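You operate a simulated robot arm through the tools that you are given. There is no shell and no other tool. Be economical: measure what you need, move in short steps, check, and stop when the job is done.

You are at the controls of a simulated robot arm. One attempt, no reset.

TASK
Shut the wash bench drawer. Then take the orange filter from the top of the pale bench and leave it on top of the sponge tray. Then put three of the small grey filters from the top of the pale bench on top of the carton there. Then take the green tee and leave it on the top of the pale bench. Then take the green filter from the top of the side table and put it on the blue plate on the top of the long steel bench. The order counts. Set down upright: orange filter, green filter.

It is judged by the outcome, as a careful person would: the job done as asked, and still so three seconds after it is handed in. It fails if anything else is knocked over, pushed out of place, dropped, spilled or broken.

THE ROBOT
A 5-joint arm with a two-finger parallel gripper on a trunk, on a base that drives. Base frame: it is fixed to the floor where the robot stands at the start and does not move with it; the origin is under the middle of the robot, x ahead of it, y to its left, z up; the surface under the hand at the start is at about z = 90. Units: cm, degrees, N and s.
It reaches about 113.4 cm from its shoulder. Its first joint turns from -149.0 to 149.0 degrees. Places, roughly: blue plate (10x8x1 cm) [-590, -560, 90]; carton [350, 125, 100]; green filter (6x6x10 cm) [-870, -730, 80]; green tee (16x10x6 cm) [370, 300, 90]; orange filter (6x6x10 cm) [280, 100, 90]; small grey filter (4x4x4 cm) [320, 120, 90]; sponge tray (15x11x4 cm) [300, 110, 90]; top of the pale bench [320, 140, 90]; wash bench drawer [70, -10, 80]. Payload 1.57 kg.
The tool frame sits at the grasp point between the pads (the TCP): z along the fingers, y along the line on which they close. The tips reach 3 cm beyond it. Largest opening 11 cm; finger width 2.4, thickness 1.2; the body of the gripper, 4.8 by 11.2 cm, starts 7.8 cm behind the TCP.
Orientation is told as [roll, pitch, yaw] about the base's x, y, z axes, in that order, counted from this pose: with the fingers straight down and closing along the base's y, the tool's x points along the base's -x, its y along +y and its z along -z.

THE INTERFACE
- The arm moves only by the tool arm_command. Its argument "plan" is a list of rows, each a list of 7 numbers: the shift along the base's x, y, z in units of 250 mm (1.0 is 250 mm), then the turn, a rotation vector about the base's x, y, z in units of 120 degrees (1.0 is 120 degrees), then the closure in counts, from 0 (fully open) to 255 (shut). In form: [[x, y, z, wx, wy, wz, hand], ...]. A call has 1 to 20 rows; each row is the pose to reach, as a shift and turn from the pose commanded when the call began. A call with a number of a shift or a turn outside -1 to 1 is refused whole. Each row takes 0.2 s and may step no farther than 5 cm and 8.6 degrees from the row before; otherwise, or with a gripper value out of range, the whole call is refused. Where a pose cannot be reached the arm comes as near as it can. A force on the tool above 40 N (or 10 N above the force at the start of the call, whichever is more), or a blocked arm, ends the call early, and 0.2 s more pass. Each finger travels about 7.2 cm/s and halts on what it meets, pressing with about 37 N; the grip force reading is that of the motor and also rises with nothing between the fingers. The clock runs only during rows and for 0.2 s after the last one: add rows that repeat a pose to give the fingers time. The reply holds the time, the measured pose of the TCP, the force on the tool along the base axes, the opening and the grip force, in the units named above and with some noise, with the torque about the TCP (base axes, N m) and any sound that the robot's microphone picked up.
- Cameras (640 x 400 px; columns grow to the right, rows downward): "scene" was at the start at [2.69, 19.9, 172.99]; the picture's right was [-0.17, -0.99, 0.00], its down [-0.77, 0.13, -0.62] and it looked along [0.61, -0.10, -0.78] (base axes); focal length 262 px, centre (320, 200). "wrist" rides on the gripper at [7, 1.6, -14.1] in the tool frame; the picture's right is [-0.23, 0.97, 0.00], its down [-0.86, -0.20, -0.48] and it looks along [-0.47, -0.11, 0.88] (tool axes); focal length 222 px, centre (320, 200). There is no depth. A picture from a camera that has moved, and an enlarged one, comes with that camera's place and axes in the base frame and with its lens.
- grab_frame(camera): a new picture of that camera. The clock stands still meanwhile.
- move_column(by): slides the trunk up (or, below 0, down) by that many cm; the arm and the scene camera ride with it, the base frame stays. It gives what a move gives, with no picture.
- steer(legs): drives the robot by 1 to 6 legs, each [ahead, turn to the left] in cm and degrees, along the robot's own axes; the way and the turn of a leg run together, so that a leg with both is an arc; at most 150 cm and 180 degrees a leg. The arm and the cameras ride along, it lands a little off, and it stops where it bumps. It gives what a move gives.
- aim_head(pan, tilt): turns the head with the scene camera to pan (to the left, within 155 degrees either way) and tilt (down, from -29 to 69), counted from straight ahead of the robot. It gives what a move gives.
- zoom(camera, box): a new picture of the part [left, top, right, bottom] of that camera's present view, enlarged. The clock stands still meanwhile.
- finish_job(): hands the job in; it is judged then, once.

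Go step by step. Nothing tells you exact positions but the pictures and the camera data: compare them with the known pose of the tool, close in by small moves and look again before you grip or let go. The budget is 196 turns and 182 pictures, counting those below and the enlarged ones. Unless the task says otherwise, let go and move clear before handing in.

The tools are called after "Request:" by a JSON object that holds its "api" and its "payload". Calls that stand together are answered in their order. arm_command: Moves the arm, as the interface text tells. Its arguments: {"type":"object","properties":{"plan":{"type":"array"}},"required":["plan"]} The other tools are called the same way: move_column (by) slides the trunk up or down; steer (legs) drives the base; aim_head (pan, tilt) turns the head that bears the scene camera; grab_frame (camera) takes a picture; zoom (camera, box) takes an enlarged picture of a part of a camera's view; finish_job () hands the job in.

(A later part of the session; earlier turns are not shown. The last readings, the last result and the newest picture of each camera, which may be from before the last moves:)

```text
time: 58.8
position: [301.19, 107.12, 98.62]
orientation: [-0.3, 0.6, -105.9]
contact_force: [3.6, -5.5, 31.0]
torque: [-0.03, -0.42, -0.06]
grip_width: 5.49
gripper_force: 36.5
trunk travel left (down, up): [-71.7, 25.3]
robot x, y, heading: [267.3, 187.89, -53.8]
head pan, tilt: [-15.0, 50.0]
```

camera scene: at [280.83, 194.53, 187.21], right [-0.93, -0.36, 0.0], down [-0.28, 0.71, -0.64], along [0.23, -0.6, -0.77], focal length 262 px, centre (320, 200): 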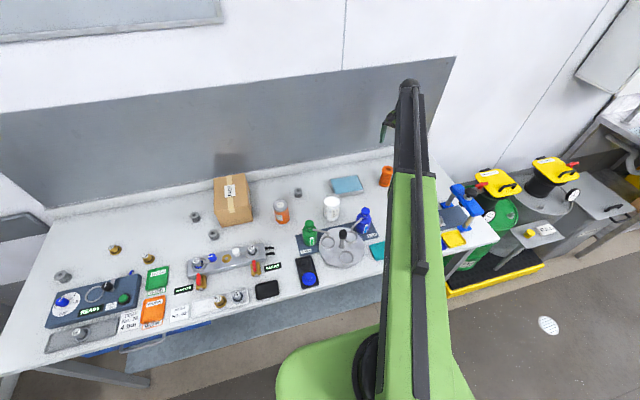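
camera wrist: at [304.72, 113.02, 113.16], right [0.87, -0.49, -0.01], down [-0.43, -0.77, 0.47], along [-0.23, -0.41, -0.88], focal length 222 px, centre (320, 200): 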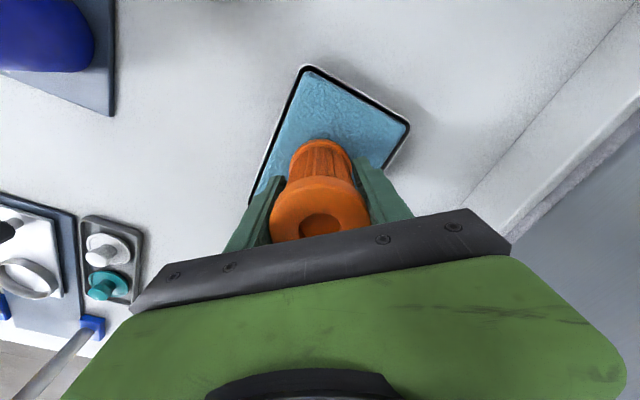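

Firm contact. Easing up slightly, then opening.

Request:
{"api": "move_column", "payload": {"by": 0.3}}

Request:
{"api": "arm_command", "payload": {"plan": [[0, 0, 0, 0, 0, 0, 120], [0, 0, 0, 0, 0, 0, 110], [0, 0, 0, 0, 0, 0, 60], [0, 0, 0, 0, 0, 0, 20], [0, 0, 0, 0, 0, 0, 0], [0, 0, 0, 0, 0, 0, 0]]}}

Request:
{"api": "move_column", "payload": {"by": 18}}

Request:
{"api": "grab_frame", "payload": {"camera": "wrist"}}

Request:
{"api": "grab_frame", "payload": {"camera": "scene"}}

```text
time: 59.3
position: [301.13, 106.9, 98.84]
orientation: [-0.3, 0.7, -106.0]
contact_force: [0.4, -0.1, -0.1]
torque: [-0.04, 0.02, 0.01]
grip_width: 5.47
gripper_force: 37.4
trunk travel left (down, up): [-72.0, 25.0]
robot x, y, heading: [267.06, 187.92, -53.9]
head pan, tilt: [-15.0, 50.0]
```

```text
time: 60.7
position: [301.15, 106.92, 98.81]
orientation: [-0.2, 0.6, -105.9]
contact_force: [-0.8, -0.4, 0.9]
torque: [-0.03, 0.01, 0.0]
grip_width: 11.01
gripper_force: 0.2
trunk travel left (down, up): [-72.0, 25.0]
robot x, y, heading: [266.75, 188.2, -53.9]
head pan, tilt: [-15.0, 50.0]
```

```text
time: 62.7
position: [301.21, 106.92, 116.69]
orientation: [-0.3, 0.7, -105.9]
contact_force: [0.0, -0.3, -0.6]
torque: [0.02, -0.02, 0.0]
grip_width: 11.01
gripper_force: 0.1
trunk travel left (down, up): [-90.0, 7.0]
robot x, y, heading: [266.96, 187.35, -54.0]
head pan, tilt: [-15.0, 50.0]
```

```text
143 pictures are left
camera wrist: at [304.73, 113.02, 130.86], right [0.87, -0.49, -0.01], down [-0.43, -0.77, 0.47], along [-0.23, -0.41, -0.88], focal length 222 px, centre (320, 200)
```

wrist: 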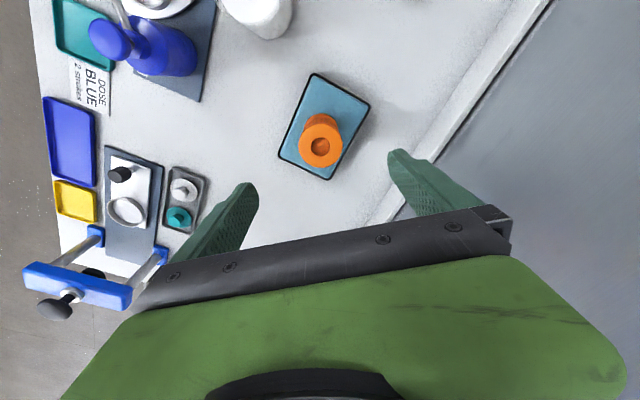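

```text
142 pictures are left
camera scene: at [280.86, 194.56, 187.5], right [-0.93, -0.36, 0.0], down [-0.28, 0.71, -0.64], along [0.23, -0.6, -0.77], focal length 262 px, centre (320, 200)
```

scene: 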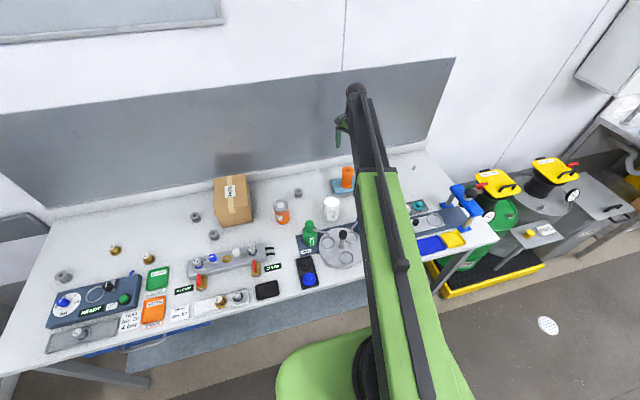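

The orange filter is upright on the tray. Next, the grey filter at about (321.6, 119.4): moving above it.

Request:
{"api": "arm_command", "payload": {"plan": [[0.162, 0.1, 0, 0, 0, 0, 0], [0.325, 0.2, 0, 0, 0, 0, 0], [0.487, 0.3, 0, 0, 0, 0, 0], [0.65, 0.4, 0, 0, 0, 0, 0], [0.812, 0.5, 0, 0, 0, 0, 0], [0.812, 0.5, 0, 0, 0, 0, 0]]}}

Request:
{"api": "grab_frame", "payload": {"camera": "wrist"}}

```text
time: 64.1
position: [321.56, 119.34, 116.65]
orientation: [-0.3, 0.5, -106.1]
contact_force: [0.3, 0.2, -0.9]
torque: [-0.02, -0.03, -0.03]
grip_width: 11.05
gripper_force: 0.2
trunk travel left (down, up): [-90.0, 7.0]
robot x, y, heading: [267.35, 187.73, -53.7]
head pan, tilt: [-15.0, 50.0]
```

```text
141 pictures are left
camera wrist: at [325.02, 125.44, 130.88], right [0.87, -0.49, -0.01], down [-0.43, -0.77, 0.47], along [-0.23, -0.41, -0.88], focal length 222 px, centre (320, 200)
```

wrist: 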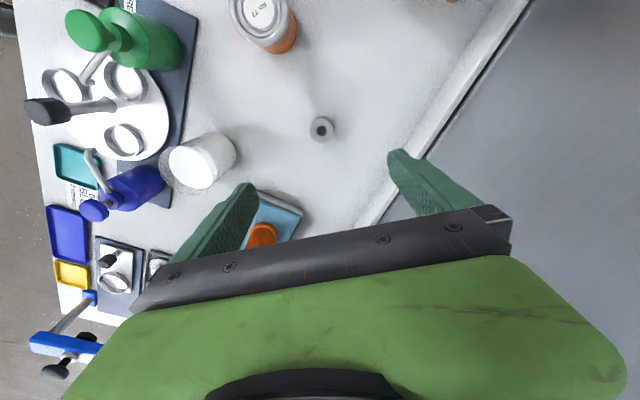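

The filter is at (321.9, 119.6). Lowering close and checking.

Request:
{"api": "arm_command", "payload": {"plan": [[0.014, 0.012, 0, 0, 0, 0, 50], [0.014, 0.012, 0, 0, 0, 0, 90]]}}

Request:
{"api": "move_column", "payload": {"by": -19}}

Request:
{"api": "grab_frame", "payload": {"camera": "wrist"}}

```text
time: 64.7
position: [321.87, 119.7, 116.75]
orientation: [-0.2, 0.6, -106.0]
contact_force: [-0.9, -0.3, 0.7]
torque: [-0.01, 0.0, -0.06]
grip_width: 7.12
gripper_force: 0.1
trunk travel left (down, up): [-90.0, 7.0]
robot x, y, heading: [266.94, 187.97, -53.8]
head pan, tilt: [-15.0, 50.0]
```

```text
time: 66.8
position: [321.87, 119.75, 97.68]
orientation: [-0.3, 0.6, -105.9]
contact_force: [-0.6, -0.4, -0.7]
torque: [0.0, -0.02, 0.03]
grip_width: 7.11
gripper_force: 0.1
trunk travel left (down, up): [-71.0, 26.0]
robot x, y, heading: [267.21, 188.24, -53.8]
head pan, tilt: [-15.0, 50.0]
```

```text
140 pictures are left
camera wrist: at [325.39, 125.78, 111.87], right [0.87, -0.49, -0.01], down [-0.43, -0.77, 0.47], along [-0.23, -0.41, -0.88], focal length 222 px, centre (320, 200)
```

wrist: 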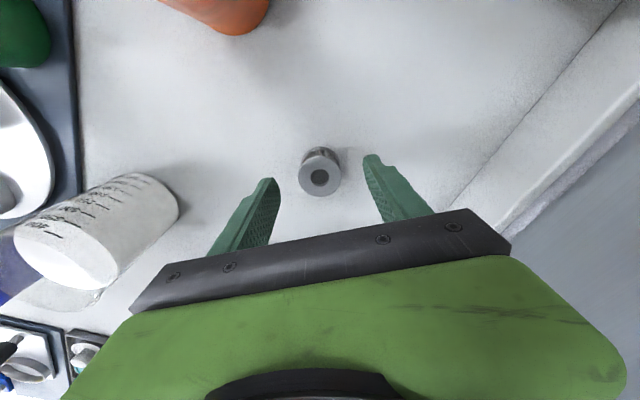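

Centred. Lowering to grip height and closing.

Request:
{"api": "move_column", "payload": {"by": -4.2}}

Request:
{"api": "arm_command", "payload": {"plan": [[0, 0, 0, 0, 0, 0, 150], [0, 0, 0, 0, 0, 0, 220], [0, 0, 0, 0, 0, 0, 220], [0, 0, 0, 0, 0, 0, 220]]}}

Request:
{"api": "move_column", "payload": {"by": 22}}

Request:
{"api": "grab_frame", "payload": {"camera": "wrist"}}

Request:
{"api": "zoom", "payload": {"camera": "scene", "box": [160, 140, 320, 240]}}

```text
time: 67.7
position: [321.79, 119.62, 93.58]
orientation: [-0.3, 0.6, -106.0]
contact_force: [1.0, -0.5, -0.2]
torque: [0.01, -0.01, 0.02]
grip_width: 7.13
gripper_force: 0.1
trunk travel left (down, up): [-66.8, 30.2]
robot x, y, heading: [267.35, 188.14, -53.8]
head pan, tilt: [-15.0, 50.0]
```

```text
time: 68.7
position: [321.73, 119.64, 93.61]
orientation: [-0.3, 0.5, -106.0]
contact_force: [0.2, -0.2, 0.1]
torque: [0.0, -0.03, 0.0]
grip_width: 3.69
gripper_force: 37.1
trunk travel left (down, up): [-66.8, 30.2]
robot x, y, heading: [266.98, 188.22, -53.6]
head pan, tilt: [-15.0, 50.0]
```

```text
time: 71.0
position: [321.89, 119.66, 115.51]
orientation: [-0.3, 0.6, -106.0]
contact_force: [0.3, 0.4, 0.3]
torque: [-0.01, 0.0, 0.02]
grip_width: 3.7
gripper_force: 37.1
trunk travel left (down, up): [-88.8, 8.2]
robot x, y, heading: [267.31, 188.09, -53.9]
head pan, tilt: [-15.0, 50.0]
```

```text
139 pictures are left
camera wrist: at [325.4, 125.77, 129.66], right [0.87, -0.49, -0.01], down [-0.43, -0.77, 0.47], along [-0.23, -0.41, -0.88], focal length 222 px, centre (320, 200)
```

wrist: 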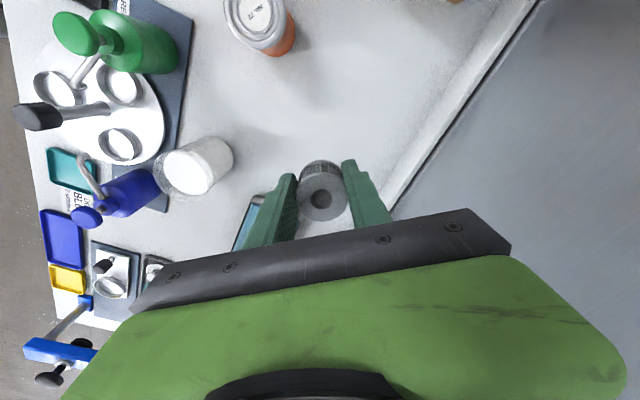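

```text
4.00 times, centred on (240, 190) of scene
camera zoom: at [280.86, 194.56, 186.3], right [-0.93, -0.36, 0.0], down [-0.28, 0.71, -0.64], along [0.23, -0.6, -0.77], focal length 1049 px, centre (640, 240)
```

zoom: 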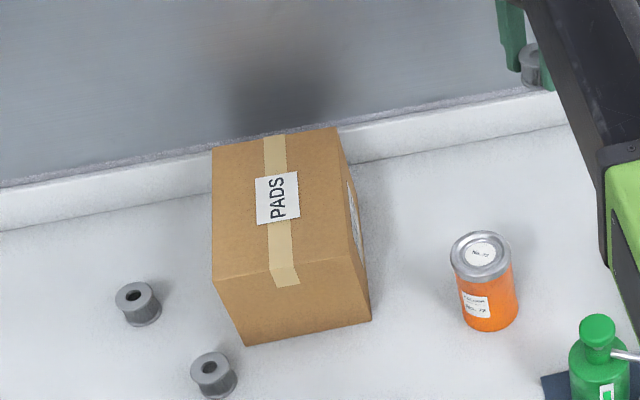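

Grey filter held. The carton top is about 14x19 cm centred near (345.2,136.8) at z≈101; I'll line up three filters along its long axis, turning the tool so the fingers close across it. First spot: (348.8,132).

Request:
{"api": "arm_command", "payload": {"plan": [[0.135, 0.062, 0, 0, 0, 0.062, 220], [0.27, 0.123, 0, 0, 0, 0.124, 220], [0.405, 0.185, 0, 0, 0, 0.186, 220], [0.54, 0.246, 0, 0, 0, 0.248, 220], [0.675, 0.308, 0, 0, 0, 0.31, 220], [0.81, 0.369, 0, 0, 0, 0.372, 220], [0.945, 0.43, 0, 0, 0, 0.433, 220]]}}

Request:
{"api": "arm_command", "payload": {"plan": [[0.135, 0.062, 0, 0, 0, 0, 220], [0.135, 0.062, 0, 0, 0, 0, 220]]}}

Request:
{"api": "grab_frame", "payload": {"camera": "wrist"}}

Request:
{"api": "zoom", "payload": {"camera": "scene", "box": [160, 140, 320, 240]}}

```text
time: 72.6
position: [343.03, 132.21, 115.51]
orientation: [-0.3, 0.4, -53.8]
contact_force: [0.5, 0.3, 0.4]
torque: [0.01, 0.03, 0.02]
grip_width: 3.68
gripper_force: 36.8
out of reach, approached as far as the arm can: row 6, 7
trunk travel left (down, up): [-88.8, 8.2]
robot x, y, heading: [266.82, 188.3, -53.6]
head pan, tilt: [-15.0, 50.0]
```

```text
time: 73.2
position: [344.8, 134.8, 115.63]
orientation: [-0.2, 0.5, -54.0]
contact_force: [1.0, 0.2, 0.8]
torque: [0.04, 0.01, 0.02]
grip_width: 3.68
gripper_force: 36.7
out of reach, approached as far as the arm can: row 1, 2
trunk travel left (down, up): [-88.8, 8.2]
robot x, y, heading: [267.01, 187.7, -54.0]
head pan, tilt: [-15.0, 50.0]
```

```text
137 pictures are left
camera wrist: at [342.08, 141.34, 129.65], right [0.92, 0.39, -0.01], down [0.35, -0.81, 0.47], along [0.18, -0.44, -0.88], focal length 222 px, centre (320, 200)
```

wrist: 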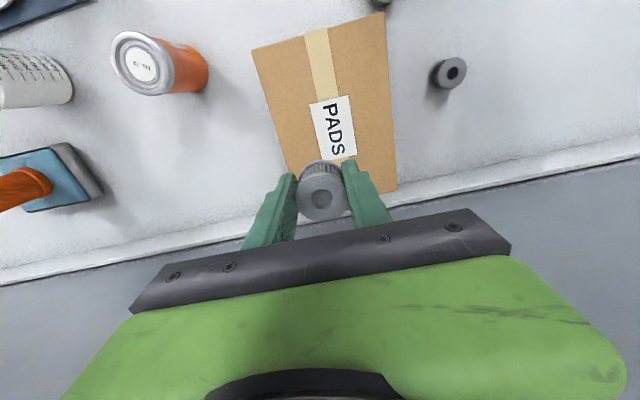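

```text
4.00 times, centred on (240, 190) of scene
camera zoom: at [280.82, 194.49, 186.31], right [-0.93, -0.36, 0.0], down [-0.28, 0.71, -0.64], along [0.23, -0.6, -0.77], focal length 1049 px, centre (640, 240)
```

zoom: 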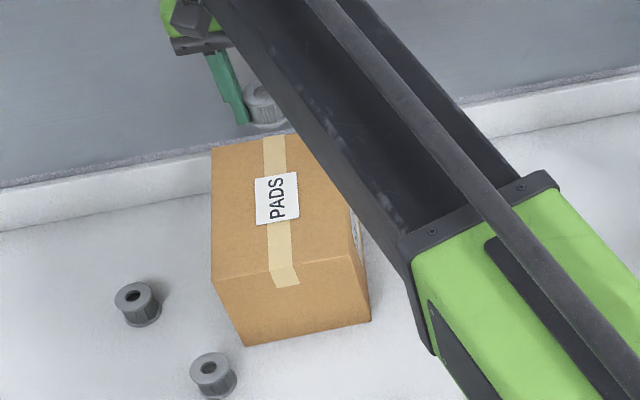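

The arm tops out near 94 cm reach with the tool upright. I'll put this first filter at the carton's centre, then re-park farther left for the rest.

Request:
{"api": "arm_command", "payload": {"plan": [[0.012, 0.096, 0, 0, 0, 0, 220], [0.012, 0.096, 0, 0, 0, 0, 220]]}}

```text
time: 73.8
position: [344.96, 137.18, 115.49]
orientation: [-0.3, 0.6, -54.0]
contact_force: [-0.3, 0.8, -1.0]
torque: [0.01, -0.05, -0.01]
grip_width: 3.72
gripper_force: 36.6
trunk travel left (down, up): [-88.8, 8.2]
robot x, y, heading: [266.78, 188.35, -53.7]
head pan, tilt: [-15.0, 50.0]
```

Over the carton's centre. Lowering close to the top.

Request:
{"api": "move_column", "payload": {"by": -9}}

Request:
{"api": "grab_frame", "payload": {"camera": "wrist"}}

Request:
{"api": "zoom", "payload": {"camera": "scene", "box": [160, 110, 320, 210]}}

```text
time: 75.0
position: [344.94, 137.18, 106.43]
orientation: [-0.3, 0.6, -53.9]
contact_force: [0.9, 0.8, -0.2]
torque: [-0.01, -0.01, -0.01]
grip_width: 3.69
gripper_force: 37.2
trunk travel left (down, up): [-79.8, 17.2]
robot x, y, heading: [267.1, 187.93, -53.8]
head pan, tilt: [-15.0, 50.0]
```

```text
135 pictures are left
camera wrist: at [342.37, 143.67, 120.67], right [0.92, 0.39, -0.01], down [0.35, -0.81, 0.47], along [0.18, -0.44, -0.88], focal length 222 px, centre (320, 200)
```

wrist: 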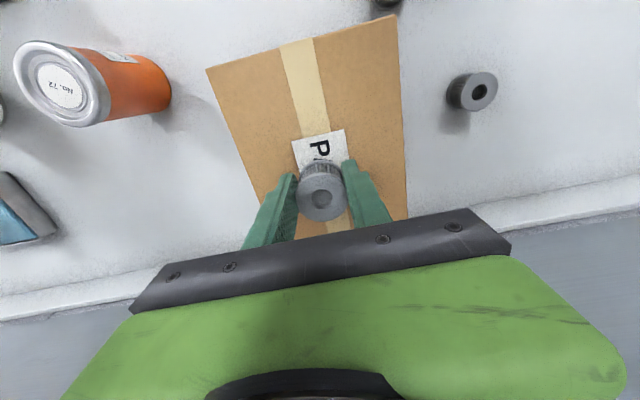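

```text
4.00 times, centred on (240, 160) of scene
camera zoom: at [280.85, 194.56, 177.31], right [-0.93, -0.36, 0.0], down [-0.28, 0.71, -0.64], along [0.23, -0.6, -0.77], focal length 1049 px, centre (640, 360)
```

zoom: 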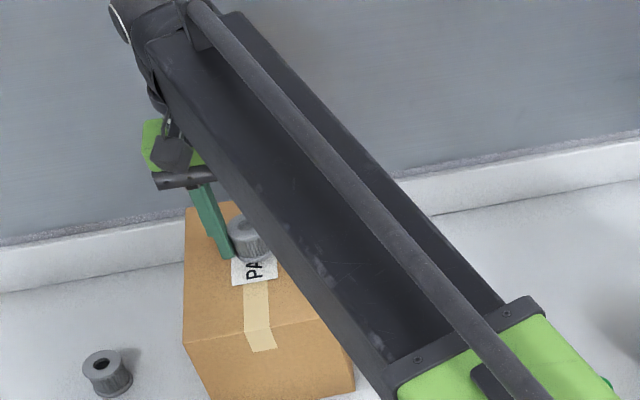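

Request:
{"api": "move_column", "payload": {"by": -1.0}}

Request:
{"api": "move_column", "payload": {"by": -0.4}}

Request:
{"api": "move_column", "payload": {"by": -0.3}}

```text
time: 75.6
position: [345.02, 137.18, 105.45]
orientation: [-0.3, 0.7, -54.1]
contact_force: [-1.3, 0.6, 2.1]
torque: [0.03, 0.02, 0.03]
grip_width: 3.7
gripper_force: 37.6
trunk travel left (down, up): [-78.8, 18.2]
robot x, y, heading: [267.14, 187.67, -54.0]
head pan, tilt: [-15.0, 50.0]
```

```text
time: 76.2
position: [344.87, 137.24, 105.36]
orientation: [-0.2, 0.4, -54.1]
contact_force: [8.2, -4.9, 30.0]
torque: [-0.21, -0.35, 0.01]
grip_width: 3.7
gripper_force: 36.4
trunk travel left (down, up): [-78.4, 18.6]
robot x, y, heading: [267.3, 188.18, -53.6]
head pan, tilt: [-15.0, 50.0]
```

```text
time: 76.7
position: [344.75, 137.37, 105.13]
orientation: [-0.4, 0.5, -54.0]
contact_force: [4.6, -1.9, 32.3]
torque: [-0.09, -0.23, -0.03]
grip_width: 3.69
gripper_force: 37.1
trunk travel left (down, up): [-78.1, 18.9]
robot x, y, heading: [266.93, 187.93, -53.8]
head pan, tilt: [-15.0, 50.0]
```

Contact. Easing up, releasing and rising.

Request:
{"api": "move_column", "payload": {"by": 0.5}}

Request:
{"api": "arm_command", "payload": {"plan": [[0, 0, 0, 0, 0, 0, 160], [0, 0, 0, 0, 0, 0, 130], [0, 0, 0, 0, 0, 0, 100], [0, 0, 0, 0, 0, 0, 90]]}}

Request:
{"api": "move_column", "payload": {"by": 13}}

Request:
{"api": "grab_frame", "payload": {"camera": "wrist"}}

```text
time: 77.2
position: [345.05, 137.2, 105.23]
orientation: [-0.3, 0.6, -54.1]
contact_force: [0.3, -0.1, 0.0]
torque: [0.0, -0.04, 0.02]
grip_width: 3.73
gripper_force: 37.0
trunk travel left (down, up): [-78.6, 18.4]
robot x, y, heading: [266.79, 188.22, -53.8]
head pan, tilt: [-15.0, 50.0]
```

```text
time: 78.2
position: [345.05, 137.21, 105.32]
orientation: [-0.3, 0.6, -54.0]
contact_force: [0.1, -1.0, 0.2]
torque: [0.0, 0.02, -0.02]
grip_width: 7.12
gripper_force: 0.1
trunk travel left (down, up): [-78.6, 18.4]
robot x, y, heading: [267.31, 188.02, -53.9]
head pan, tilt: [-15.0, 50.0]
```

```text
time: 79.8
position: [345.02, 137.14, 118.19]
orientation: [-0.3, 0.6, -54.0]
contact_force: [0.0, 0.5, -1.3]
torque: [0.03, -0.01, 0.01]
grip_width: 7.11
gripper_force: 0.0
trunk travel left (down, up): [-91.6, 5.4]
robot x, y, heading: [267.01, 188.22, -53.9]
head pan, tilt: [-15.0, 50.0]
```

```text
133 pictures are left
camera wrist: at [342.39, 143.67, 132.45], right [0.92, 0.39, -0.01], down [0.35, -0.81, 0.47], along [0.18, -0.44, -0.88], focal length 222 px, centre (320, 200)
```

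wrist: 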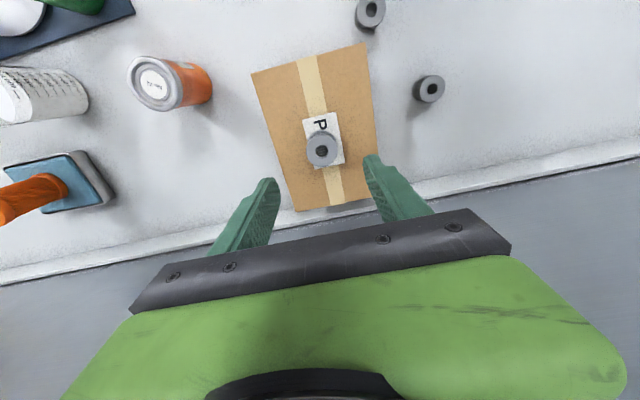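

First grey filter sits on the carton. Next, the one near the carton's front-left corner at about (345.2,153.7); moving above it.

Request:
{"api": "arm_command", "payload": {"plan": [[0, 0.165, 0, 0, 0, 0, 90], [0.005, 0.33, 0, 0, 0, 0, 90], [0.005, 0.495, 0, 0, 0, 0, 90], [0.008, 0.66, 0, 0, 0, 0, 90], [0.008, 0.66, 0, 0, 0, 0, 90]]}}

Request:
{"api": "grab_frame", "payload": {"camera": "wrist"}}

```text
time: 81.0
position: [345.14, 153.61, 118.35]
orientation: [-0.3, 0.6, -54.0]
contact_force: [0.2, 0.2, -0.3]
torque: [0.03, 0.01, 0.0]
grip_width: 7.14
gripper_force: 0.0
trunk travel left (down, up): [-91.6, 5.4]
robot x, y, heading: [267.23, 188.04, -53.8]
head pan, tilt: [-15.0, 50.0]
```

```text
132 pictures are left
camera wrist: at [342.58, 160.19, 132.46], right [0.92, 0.39, -0.01], down [0.35, -0.81, 0.47], along [0.18, -0.44, -0.88], focal length 222 px, centre (320, 200)
```

wrist: 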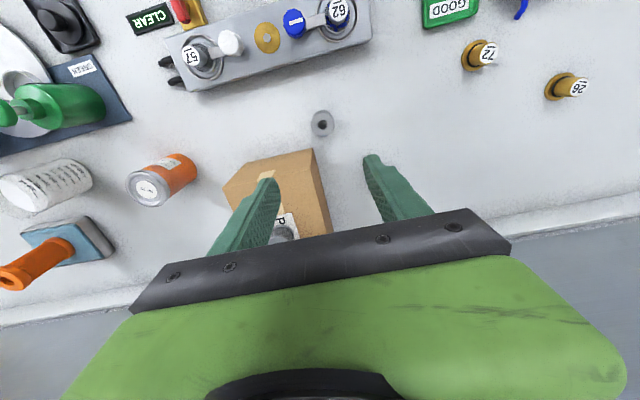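

Filter at about (345.0,154.5). Adjusting and lowering.

Request:
{"api": "arm_command", "payload": {"plan": [[-0.004, 0.034, 0, 0, 0, 0, 90], [-0.004, 0.034, 0, 0, 0, 0, 90]]}}

Request:
{"api": "move_column", "payload": {"by": -19}}

Request:
{"api": "grab_frame", "payload": {"camera": "wrist"}}

```text
time: 81.6
position: [345.14, 154.55, 118.28]
orientation: [-0.3, 0.6, -54.1]
contact_force: [0.4, 0.2, 0.5]
torque: [-0.02, -0.03, 0.01]
grip_width: 7.12
gripper_force: 0.0
trunk travel left (down, up): [-91.6, 5.4]
robot x, y, heading: [267.13, 188.03, -53.8]
head pan, tilt: [-15.0, 50.0]
```

```text
time: 83.7
position: [345.11, 154.38, 99.31]
orientation: [-0.3, 0.6, -54.0]
contact_force: [-1.1, 0.3, -0.6]
torque: [0.0, -0.01, -0.04]
grip_width: 7.12
gripper_force: 0.0
trunk travel left (down, up): [-72.6, 24.4]
robot x, y, heading: [267.29, 187.58, -54.0]
head pan, tilt: [-15.0, 50.0]
```

```text
131 pictures are left
camera wrist: at [342.5, 160.96, 113.47], right [0.92, 0.39, -0.01], down [0.35, -0.81, 0.47], along [0.18, -0.44, -0.88], focal length 222 px, centre (320, 200)
```

wrist: 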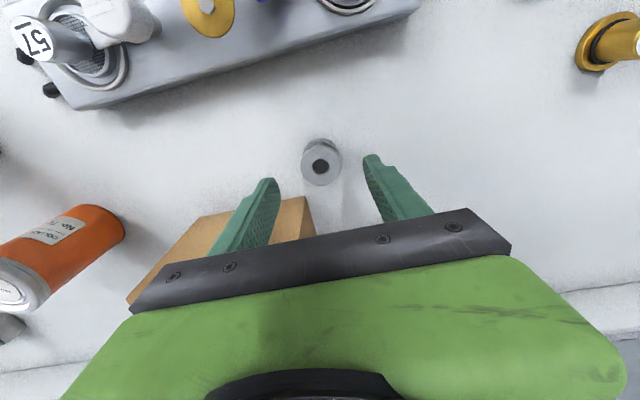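

Clear of the carton. Lowering to grip height, closing and lifting.

Request:
{"api": "move_column", "payload": {"by": -5.6}}

Request:
{"api": "arm_command", "payload": {"plan": [[0, 0, 0, 0, 0, 0, 150], [0, 0, 0, 0, 0, 0, 220], [0, 0, 0, 0, 0, 0, 220], [0, 0, 0, 0, 0, 0, 220]]}}

Request:
{"api": "move_column", "payload": {"by": 22}}

Request:
{"api": "grab_frame", "payload": {"camera": "wrist"}}

```text
time: 84.6
position: [345.07, 154.32, 93.66]
orientation: [-0.3, 0.7, -54.0]
contact_force: [1.1, -0.1, -0.2]
torque: [-0.03, -0.02, -0.01]
grip_width: 7.14
gripper_force: 0.1
trunk travel left (down, up): [-67.0, 30.0]
robot x, y, heading: [267.35, 188.02, -54.1]
head pan, tilt: [-15.0, 50.0]
```

```text
time: 85.6
position: [345.05, 154.49, 93.8]
orientation: [-0.3, 0.6, -54.0]
contact_force: [0.2, 0.3, 0.6]
torque: [-0.01, -0.02, -0.02]
grip_width: 3.7
gripper_force: 36.8
trunk travel left (down, up): [-67.0, 30.0]
robot x, y, heading: [267.06, 187.88, -54.0]
head pan, tilt: [-15.0, 50.0]
```

```text
time: 88.0
position: [345.14, 154.35, 115.69]
orientation: [-0.3, 0.6, -54.0]
contact_force: [-0.4, -0.1, 0.5]
torque: [0.0, 0.0, 0.01]
grip_width: 3.7
gripper_force: 37.6
trunk travel left (down, up): [-89.0, 8.0]
robot x, y, heading: [267.35, 187.75, -53.9]
head pan, tilt: [-15.0, 50.0]
```

```text
130 pictures are left
camera wrist: at [342.51, 160.96, 129.85], right [0.92, 0.39, -0.01], down [0.35, -0.81, 0.47], along [0.18, -0.44, -0.88], focal length 222 px, centre (320, 200)
```

wrist: 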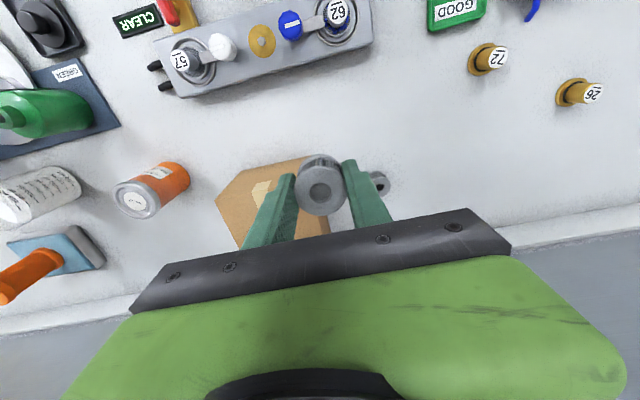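

Lifted. Moving to the near half of the carton top, (341.8,141.6).

Request:
{"api": "arm_command", "payload": {"plan": [[-0.033, -0.127, 0, 0, 0, 0, 220], [-0.066, -0.255, 0, 0, 0, 0, 220], [-0.1, -0.382, 0, 0, 0, 0, 220], [-0.132, -0.51, 0, 0, 0, 0, 220], [-0.132, -0.51, 0, 0, 0, 0, 220]]}}

Request:
{"api": "move_column", "payload": {"by": -9}}

Request:
{"api": "grab_frame", "payload": {"camera": "wrist"}}

Request:
{"api": "zoom", "payload": {"camera": "scene", "box": [160, 110, 320, 210]}}

```text
time: 89.2
position: [341.86, 141.66, 115.78]
orientation: [-0.2, 0.6, -54.0]
contact_force: [-0.4, 0.1, 0.0]
torque: [0.02, 0.01, 0.03]
grip_width: 3.72
gripper_force: 37.0
trunk travel left (down, up): [-89.0, 8.0]
robot x, y, heading: [267.27, 187.81, -53.9]
head pan, tilt: [-15.0, 50.0]
```

```text
time: 90.4
position: [341.98, 141.72, 106.81]
orientation: [-0.3, 0.7, -54.0]
contact_force: [-0.1, 0.1, -0.9]
torque: [-0.01, -0.01, 0.03]
grip_width: 3.71
gripper_force: 37.0
trunk travel left (down, up): [-80.0, 17.0]
robot x, y, heading: [266.98, 188.01, -53.8]
head pan, tilt: [-15.0, 50.0]
```

```text
129 pictures are left
camera wrist: at [339.31, 148.23, 120.87], right [0.92, 0.39, -0.01], down [0.35, -0.81, 0.47], along [0.18, -0.44, -0.88], focal length 222 px, centre (320, 200)
```

wrist: 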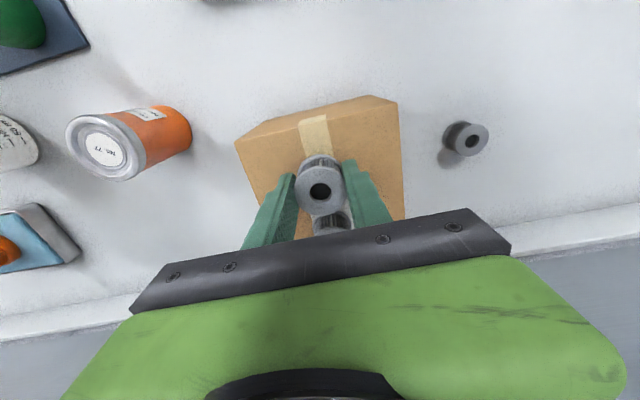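

```text
4.00 times, centred on (240, 160) of scene
camera zoom: at [280.84, 194.56, 177.51], right [-0.93, -0.36, 0.0], down [-0.28, 0.71, -0.64], along [0.23, -0.6, -0.77], focal length 1049 px, centre (640, 360)
```

zoom: 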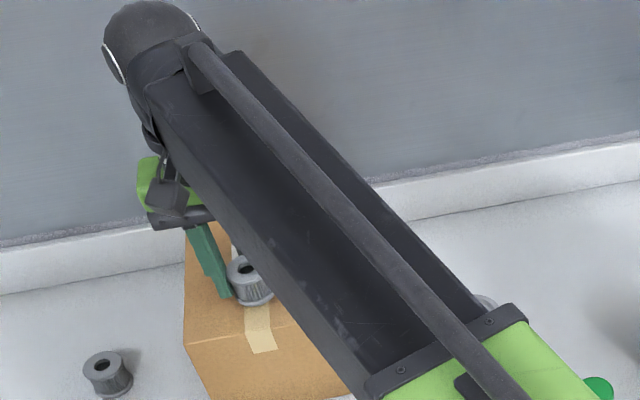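

Good spot, clear of the first filter. Lowering to contact.

Request:
{"api": "move_column", "payload": {"by": -1.2}}

Request:
{"api": "move_column", "payload": {"by": -0.3}}

```text
time: 91.0
position: [341.93, 141.76, 105.76]
orientation: [-0.2, 0.5, -54.0]
contact_force: [2.8, -1.2, 16.7]
torque: [-0.01, -0.19, -0.02]
grip_width: 3.7
gripper_force: 36.6
trunk travel left (down, up): [-78.8, 18.2]
robot x, y, heading: [267.2, 187.8, -53.9]
head pan, tilt: [-15.0, 50.0]
```

```text
time: 91.5
position: [341.72, 141.78, 105.47]
orientation: [-0.2, 0.5, -54.0]
contact_force: [4.4, -2.5, 29.3]
torque: [0.02, -0.19, -0.01]
grip_width: 3.73
gripper_force: 37.2
trunk travel left (down, up): [-78.5, 18.5]
robot x, y, heading: [267.5, 187.86, -53.7]
head pan, tilt: [-15.0, 50.0]
```

Request:
{"api": "move_column", "payload": {"by": 0.3}}

Request:
{"api": "arm_command", "payload": {"plan": [[0, 0, 0, 0, 0, 0, 160], [0, 0, 0, 0, 0, 0, 130], [0, 0, 0, 0, 0, 0, 100], [0, 0, 0, 0, 0, 0, 90]]}}

Request:
{"api": "move_column", "payload": {"by": 14}}

Request:
{"api": "grab_frame", "payload": {"camera": "wrist"}}

```text
time: 92.1
position: [341.93, 141.7, 105.5]
orientation: [-0.3, 0.5, -53.9]
contact_force: [-0.1, 0.4, -0.2]
torque: [0.0, -0.03, 0.0]
grip_width: 3.69
gripper_force: 37.1
trunk travel left (down, up): [-78.8, 18.2]
robot x, y, heading: [267.22, 187.65, -53.5]
head pan, tilt: [-15.0, 50.0]
```

```text
time: 93.1
position: [341.96, 141.7, 105.5]
orientation: [-0.3, 0.6, -54.1]
contact_force: [0.5, 0.1, -0.5]
torque: [0.02, -0.01, 0.0]
grip_width: 7.12
gripper_force: 0.1
trunk travel left (down, up): [-78.8, 18.2]
robot x, y, heading: [267.23, 188.05, -53.6]
head pan, tilt: [-15.0, 50.0]
```

```text
time: 94.7
position: [341.99, 141.67, 119.55]
orientation: [-0.3, 0.6, -54.0]
contact_force: [-0.2, -0.3, 0.2]
torque: [-0.03, -0.01, -0.04]
grip_width: 7.14
gripper_force: 0.0
trunk travel left (down, up): [-92.8, 4.2]
robot x, y, heading: [266.88, 188.05, -53.6]
head pan, tilt: [-15.0, 50.0]
```

```text
127 pictures are left
camera wrist: at [339.32, 148.24, 133.65], right [0.92, 0.39, -0.01], down [0.35, -0.81, 0.47], along [0.18, -0.44, -0.88], focal length 222 px, centre (320, 200)
```

wrist: 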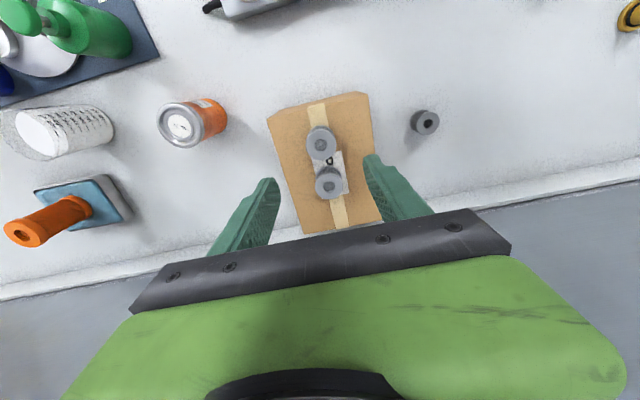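

Two filters are on the carton. To reach the third I'll retract the arm, shift the base about 40 cm left along the bench, and face it again.

Request:
{"api": "arm_command", "payload": {"plan": [[-0.147, 0.092, 0, 0, 0, 0, 90], [-0.293, 0.183, 0, 0, 0, 0, 90], [-0.44, 0.275, 0, 0, 0, 0, 90], [-0.587, 0.367, 0, 0, 0, 0, 90], [-0.733, 0.458, 0, 0, 0, 0, 90], [-0.88, 0.55, 0, 0, 0, 0, 90]]}}

Request:
{"api": "steer", "payload": {"legs": [[0, 90], [40, 0], [0, -90]]}}

Request:
{"api": "aim_head", "payload": {"pan": 0, "tilt": 50}}

Request:
{"api": "grab_frame", "payload": {"camera": "scene"}}

Request:
{"api": "grab_frame", "payload": {"camera": "wrist"}}

```text
time: 96.1
position: [319.83, 155.47, 119.66]
orientation: [-0.3, 0.5, -54.0]
contact_force: [0.1, 0.3, 0.1]
torque: [0.0, -0.01, 0.02]
grip_width: 7.11
gripper_force: 0.1
trunk travel left (down, up): [-92.8, 4.2]
robot x, y, heading: [267.38, 187.86, -53.8]
head pan, tilt: [-15.0, 50.0]
```

```text
time: 106.2
position: [352.08, 178.18, 119.55]
orientation: [-0.3, 0.5, -54.5]
contact_force: [-0.7, 0.4, -0.4]
torque: [-0.02, -0.05, 0.01]
grip_width: 7.11
gripper_force: 0.0
trunk travel left (down, up): [-92.8, 4.2]
robot x, y, heading: [298.75, 210.41, -54.2]
head pan, tilt: [-15.0, 50.0]
```

```text
time: 107.0
position: [352.13, 178.03, 119.5]
orientation: [-0.3, 0.6, -54.5]
contact_force: [0.6, 0.1, 0.5]
torque: [-0.05, 0.0, -0.04]
grip_width: 7.14
gripper_force: 0.1
trunk travel left (down, up): [-92.8, 4.2]
robot x, y, heading: [298.54, 210.26, -54.0]
head pan, tilt: [0.0, 50.0]
```

```text
126 pictures are left
camera scene: at [314.04, 217.86, 190.31], right [-0.81, -0.59, 0.0], down [-0.45, 0.62, -0.64], along [0.38, -0.52, -0.77], focal length 262 px, centre (320, 200)
```

scene: 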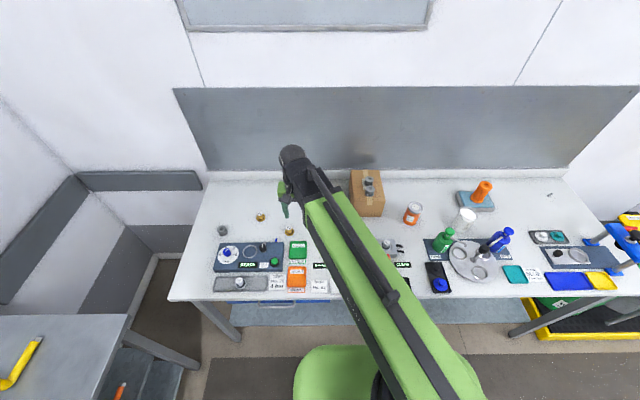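

```text
125 pictures are left
camera wrist: at [349.5, 184.61, 133.68], right [0.93, 0.38, -0.01], down [0.34, -0.81, 0.47], along [0.17, -0.44, -0.88], focal length 222 px, centre (320, 200)
```

wrist: 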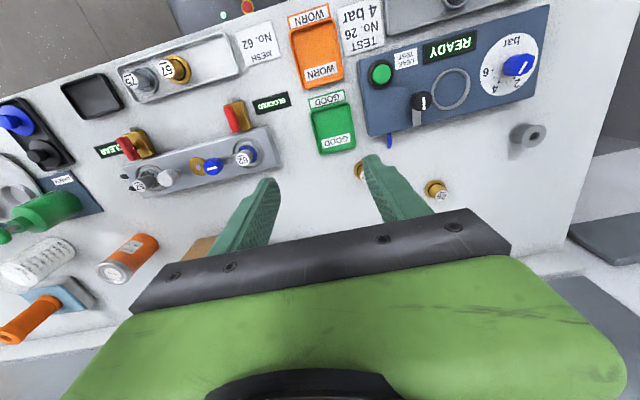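

Re-parked well. Moving over the third grey filter near (357.9,149.1).

Request:
{"api": "arm_command", "payload": {"plan": [[0.04, -0.19, 0, 0, 0, 0, 90], [0.077, -0.385, 0, 0, 0, 0, 90], [0.116, -0.58, 0, 0, 0, 0, 90], [0.15, -0.77, 0, 0, 0, 0, 90], [0.193, -0.96, 0, 0, 0, 0, 90], [0.193, -0.96, 0, 0, 0, 0, 90]]}}

Request:
{"api": "arm_command", "payload": {"plan": [[0.02, -0.1, 0, 0, 0, 0, 90], [0.04, -0.196, 0, 0, 0, 0, 90], [0.04, -0.196, 0, 0, 0, 0, 90]]}}

Request:
{"api": "grab_frame", "payload": {"camera": "wrist"}}

Request:
{"api": "zoom", "payload": {"camera": "scene", "box": [260, 130, 420, 230]}}

```text
time: 108.4
position: [356.81, 154.14, 119.48]
orientation: [-0.3, 0.6, -54.6]
contact_force: [-0.8, 0.4, -0.2]
torque: [-0.06, 0.02, 0.0]
grip_width: 7.14
gripper_force: 0.0
trunk travel left (down, up): [-92.8, 4.2]
robot x, y, heading: [298.45, 210.17, -54.0]
head pan, tilt: [0.0, 50.0]
```

```text
time: 109.2
position: [357.75, 149.17, 119.49]
orientation: [-0.3, 0.5, -54.5]
contact_force: [0.8, -0.2, 0.1]
torque: [-0.02, -0.01, 0.0]
grip_width: 7.12
gripper_force: 0.1
trunk travel left (down, up): [-92.8, 4.2]
robot x, y, heading: [298.28, 209.95, -54.1]
head pan, tilt: [0.0, 50.0]
```

```text
124 pictures are left
camera wrist: at [355.24, 155.73, 133.68], right [0.92, 0.38, -0.01], down [0.34, -0.81, 0.47], along [0.17, -0.44, -0.88], focal length 222 px, centre (320, 200)
```

wrist: 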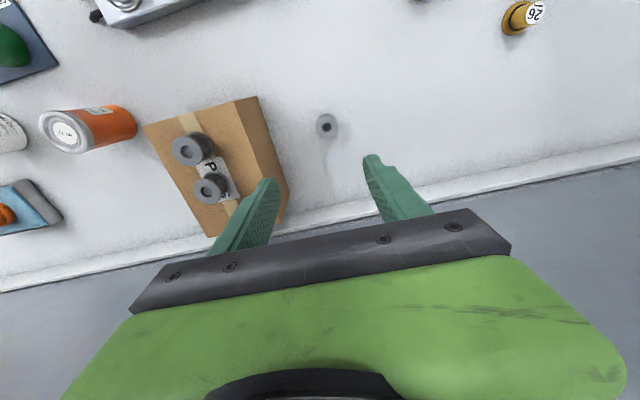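

```text
4.00 times, centred on (340, 180) of scene
camera zoom: at [314.08, 217.86, 190.31], right [-0.81, -0.59, 0.0], down [-0.45, 0.62, -0.64], along [0.38, -0.52, -0.77], focal length 1049 px, centre (240, 280)
```

zoom: 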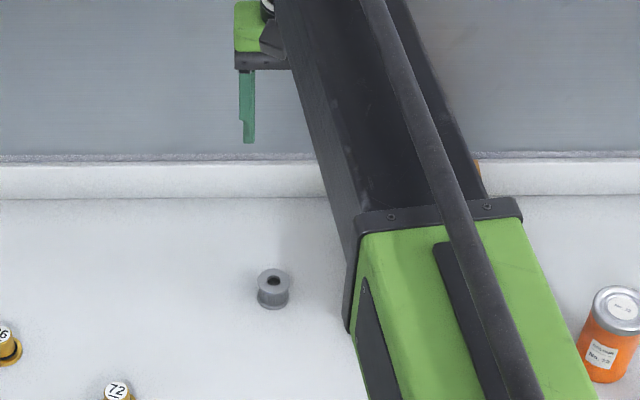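

Filter at about (358.5,149.9). Adjusting and lowering.

Request:
{"api": "arm_command", "payload": {"plan": [[0.03, 0.028, 0, 0, 0, 0, 90], [0.03, 0.028, 0, 0, 0, 0, 90]]}}

Request:
{"api": "move_column", "payload": {"by": -20}}

Request:
{"api": "grab_frame", "payload": {"camera": "wrist"}}

```text
time: 109.8
position: [358.59, 149.85, 119.57]
orientation: [-0.3, 0.6, -54.6]
contact_force: [-1.2, 0.0, 0.6]
torque: [-0.03, -0.03, 0.01]
grip_width: 7.12
gripper_force: 0.1
trunk travel left (down, up): [-92.8, 4.2]
robot x, y, heading: [298.46, 210.34, -54.1]
head pan, tilt: [0.0, 50.0]
```

```text
time: 112.0
position: [358.63, 149.8, 99.57]
orientation: [-0.3, 0.6, -54.4]
contact_force: [-0.1, -0.2, 0.7]
torque: [0.02, -0.02, 0.0]
grip_width: 7.13
gripper_force: 0.1
trunk travel left (down, up): [-72.8, 24.2]
robot x, y, heading: [298.48, 210.42, -53.9]
head pan, tilt: [0.0, 50.0]
```

```text
122 pictures are left
camera wrist: at [356.06, 156.37, 113.67], right [0.92, 0.38, -0.01], down [0.34, -0.81, 0.47], along [0.17, -0.44, -0.88], focal length 222 px, centre (320, 200)
```

wrist: 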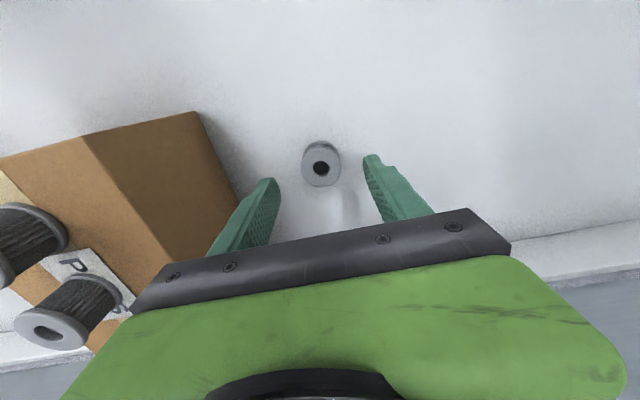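

Request:
{"api": "move_column", "payload": {"by": -5.9}}

Request:
{"api": "arm_command", "payload": {"plan": [[0, 0, 0, 0, 0, 0, 150], [0, 0, 0, 0, 0, 0, 220], [0, 0, 0, 0, 0, 0, 220], [0, 0, 0, 0, 0, 0, 220]]}}

Request:
{"api": "move_column", "payload": {"by": 25}}

Request:
{"api": "grab_frame", "payload": {"camera": "wrist"}}

```text
time: 113.0
position: [358.61, 149.79, 93.68]
orientation: [-0.3, 0.6, -54.5]
contact_force: [-0.3, -0.1, 0.0]
torque: [-0.01, 0.0, -0.01]
grip_width: 7.12
gripper_force: 0.1
trunk travel left (down, up): [-66.9, 30.1]
robot x, y, heading: [298.42, 210.34, -53.9]
head pan, tilt: [0.0, 50.0]
```

```text
time: 114.0
position: [358.6, 149.82, 93.8]
orientation: [-0.4, 0.6, -54.5]
contact_force: [-0.1, 0.2, 1.5]
torque: [-0.05, 0.04, -0.03]
grip_width: 3.44
gripper_force: 36.7
trunk travel left (down, up): [-66.9, 30.1]
robot x, y, heading: [298.09, 210.36, -54.0]
head pan, tilt: [0.0, 50.0]
```

```text
time: 116.5
position: [358.71, 149.88, 118.75]
orientation: [-0.3, 0.7, -54.5]
contact_force: [0.4, 0.2, 0.0]
torque: [-0.01, -0.01, 0.0]
grip_width: 3.4
gripper_force: 37.5
trunk travel left (down, up): [-91.9, 5.1]
robot x, y, heading: [298.4, 210.13, -54.0]
head pan, tilt: [0.0, 50.0]
```

```text
121 pictures are left
camera wrist: at [356.07, 156.37, 132.76], right [0.92, 0.38, -0.01], down [0.34, -0.81, 0.47], along [0.17, -0.44, -0.88], focal length 222 px, centre (320, 200)
```

wrist: 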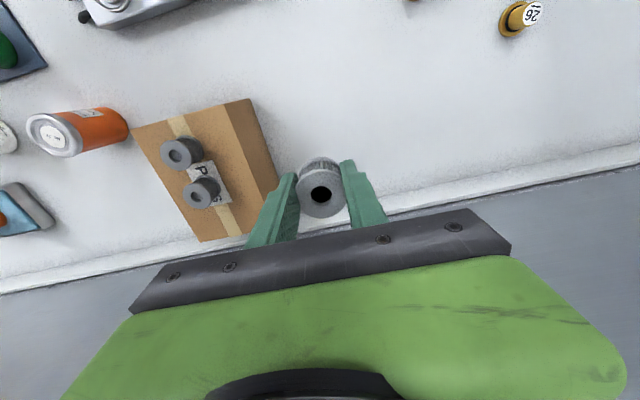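

Third filter held. Moving to the far part of the carton top, (348.4,132.8).

Request:
{"api": "arm_command", "payload": {"plan": [[-0.082, -0.137, 0, 0, 0, 0, 220], [-0.165, -0.274, 0, 0, 0, 0, 220], [-0.247, -0.41, 0, 0, 0, 0, 220], [-0.33, -0.547, 0, 0, 0, 0, 220], [-0.412, -0.684, 0, 0, 0, 0, 220], [-0.412, -0.684, 0, 0, 0, 0, 220]]}}

Request:
{"api": "move_column", "payload": {"by": -11}}

Request:
{"api": "grab_frame", "payload": {"camera": "wrist"}}

Request:
{"api": "zoom", "payload": {"camera": "scene", "box": [300, 100, 460, 200]}}

```text
time: 117.9
position: [348.21, 133.01, 118.64]
orientation: [-0.3, 0.6, -54.6]
contact_force: [-0.4, -0.3, -0.7]
torque: [-0.02, 0.0, 0.04]
grip_width: 3.4
gripper_force: 36.7
trunk travel left (down, up): [-91.9, 5.1]
robot x, y, heading: [298.42, 210.16, -54.2]
head pan, tilt: [0.0, 50.0]
```

```text
time: 119.3
position: [348.23, 133.06, 107.66]
orientation: [-0.4, 0.6, -54.4]
contact_force: [0.2, -0.2, 0.4]
torque: [0.01, 0.02, -0.05]
grip_width: 3.41
gripper_force: 37.1
trunk travel left (down, up): [-80.9, 16.1]
robot x, y, heading: [298.52, 210.3, -53.9]
head pan, tilt: [0.0, 50.0]
```

```text
120 pictures are left
camera wrist: at [345.68, 139.58, 121.77], right [0.92, 0.38, -0.01], down [0.34, -0.81, 0.47], along [0.17, -0.44, -0.88], focal length 222 px, centre (320, 200)
```

wrist: 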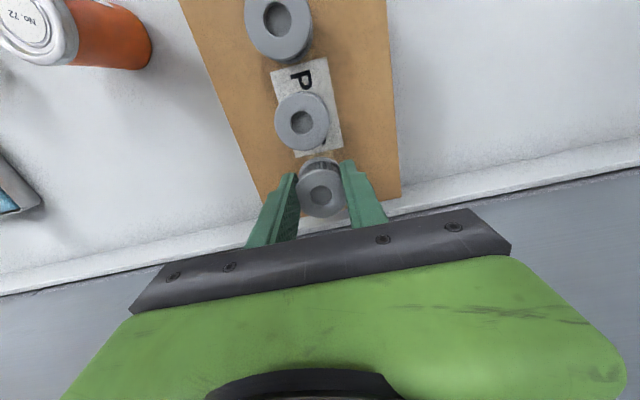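

```text
4.00 times, centred on (380, 150) of scene
camera zoom: at [314.09, 217.82, 178.41], right [-0.81, -0.59, 0.0], down [-0.45, 0.62, -0.64], along [0.38, -0.52, -0.77], focal length 1049 px, centre (80, 400)
```

zoom: 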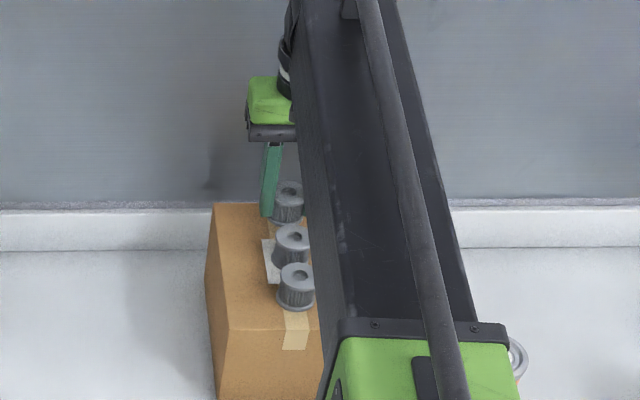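

Positioned behind the other two with a gap. Lowering to contact.

Request:
{"api": "move_column", "payload": {"by": -1.7}}

Request:
{"api": "move_column", "payload": {"by": -0.3}}

Request:
{"api": "move_column", "payload": {"by": -0.2}}

```text
time: 120.0
position: [348.16, 133.04, 105.97]
orientation: [-0.4, 0.6, -54.4]
contact_force: [-0.4, 0.8, -0.6]
torque: [-0.01, -0.01, 0.02]
grip_width: 3.41
gripper_force: 36.7
trunk travel left (down, up): [-79.2, 17.8]
robot x, y, heading: [298.52, 210.23, -54.1]
head pan, tilt: [0.0, 50.0]
```

```text
time: 120.5
position: [348.26, 133.06, 105.69]
orientation: [-0.4, 0.5, -54.4]
contact_force: [-0.4, -3.2, 11.2]
torque: [-0.14, -0.07, -0.03]
grip_width: 3.41
gripper_force: 37.2
trunk travel left (down, up): [-78.9, 18.1]
robot x, y, heading: [298.46, 210.09, -54.2]
head pan, tilt: [0.0, 50.0]
```

```text
time: 121.0
position: [348.3, 133.17, 105.49]
orientation: [-0.3, 0.7, -54.6]
contact_force: [-0.4, -1.7, 9.2]
torque: [-0.05, -0.06, -0.03]
grip_width: 3.41
gripper_force: 37.2
trunk travel left (down, up): [-78.7, 18.3]
robot x, y, heading: [298.66, 209.97, -54.0]
head pan, tilt: [0.0, 50.0]
```

Request:
{"api": "arm_command", "payload": {"plan": [[0, 0, 0, 0, 0, 0, 165], [0, 0, 0, 0, 0, 0, 140], [0, 0, 0, 0, 0, 0, 110], [0, 0, 0, 0, 0, 0, 90]]}}

Request:
{"api": "move_column", "payload": {"by": 17}}

Request:
{"api": "grab_frame", "payload": {"camera": "wrist"}}

```text
time: 122.0
position: [348.29, 133.08, 105.48]
orientation: [-0.3, 0.5, -54.6]
contact_force: [0.2, -0.6, 0.7]
torque: [0.04, 0.0, 0.0]
grip_width: 7.11
gripper_force: 0.1
trunk travel left (down, up): [-78.7, 18.3]
robot x, y, heading: [298.45, 210.63, -53.9]
head pan, tilt: [0.0, 50.0]
```

```text
time: 124.0
position: [348.36, 133.02, 122.23]
orientation: [-0.3, 0.6, -54.6]
contact_force: [0.2, 0.1, 0.2]
torque: [-0.02, -0.01, 0.0]
grip_width: 7.14
gripper_force: 0.0
trunk travel left (down, up): [-95.7, 1.3]
robot x, y, heading: [298.59, 210.1, -54.1]
head pan, tilt: [0.0, 50.0]
```

```text
118 pictures are left
camera wrist: at [345.69, 139.57, 136.56], right [0.92, 0.38, -0.01], down [0.34, -0.81, 0.47], along [0.17, -0.44, -0.88], focal length 222 px, centre (320, 200)
```

wrist: 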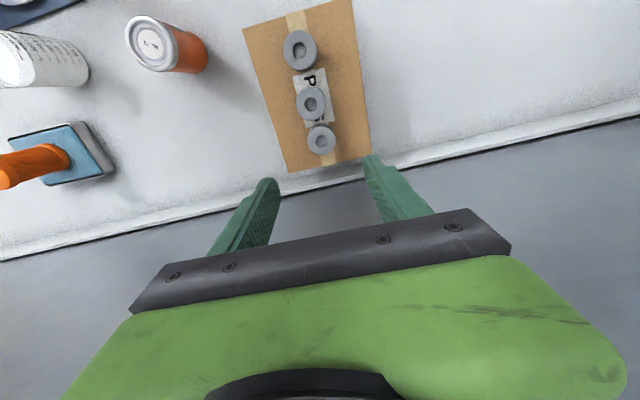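

All three grey filters stand on the carton. Now retracting and driving to the side steel table where the green tee lies near (372,304).

Request:
{"api": "arm_command", "payload": {"plan": [[-0.107, 0.165, 0, 0, 0, 0, 60], [-0.213, 0.33, 0, 0, 0, 0, 30], [-0.32, 0.495, 0, 0, 0, 0, 0], [-0.427, 0.66, 0, 0, 0, 0, 0], [-0.533, 0.825, 0, 0, 0, 0, 0], [-0.64, 0.99, 0, 0, 0, 0, 0]]}}

Request:
{"api": "aim_head", "payload": {"pan": 95, "tilt": 30}}

Request:
{"api": "grab_frame", "payload": {"camera": "scene"}}

```text
time: 125.3
position: [332.08, 157.8, 122.4]
orientation: [-0.3, 0.5, -54.5]
contact_force: [-0.1, 0.0, -0.2]
torque: [0.0, 0.01, 0.0]
grip_width: 11.01
gripper_force: 0.0
trunk travel left (down, up): [-95.7, 1.3]
robot x, y, heading: [298.67, 210.23, -53.9]
head pan, tilt: [0.0, 50.0]
```

```text
time: 127.1
position: [332.14, 157.76, 122.38]
orientation: [-0.3, 0.6, -54.5]
contact_force: [-0.2, 0.8, -0.6]
torque: [-0.02, -0.01, -0.02]
grip_width: 11.02
gripper_force: 0.1
trunk travel left (down, up): [-95.7, 1.3]
robot x, y, heading: [298.41, 210.35, -54.1]
head pan, tilt: [95.0, 30.0]
```

```text
117 pictures are left
camera scene: at [316.38, 229.99, 196.16], right [0.66, -0.75, 0.0], down [-0.38, -0.33, -0.87], along [0.65, 0.57, -0.5], focal length 262 px, centre (320, 200)
```

scene: 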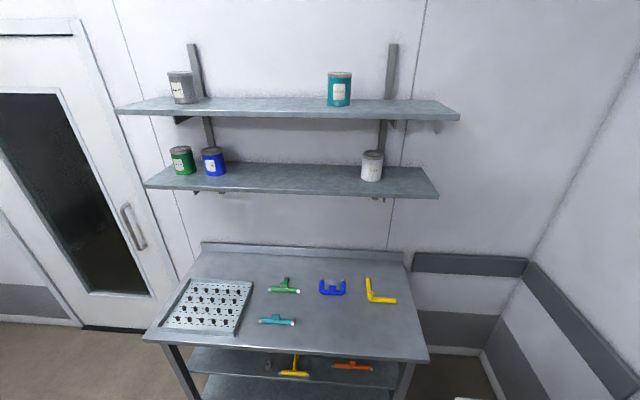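

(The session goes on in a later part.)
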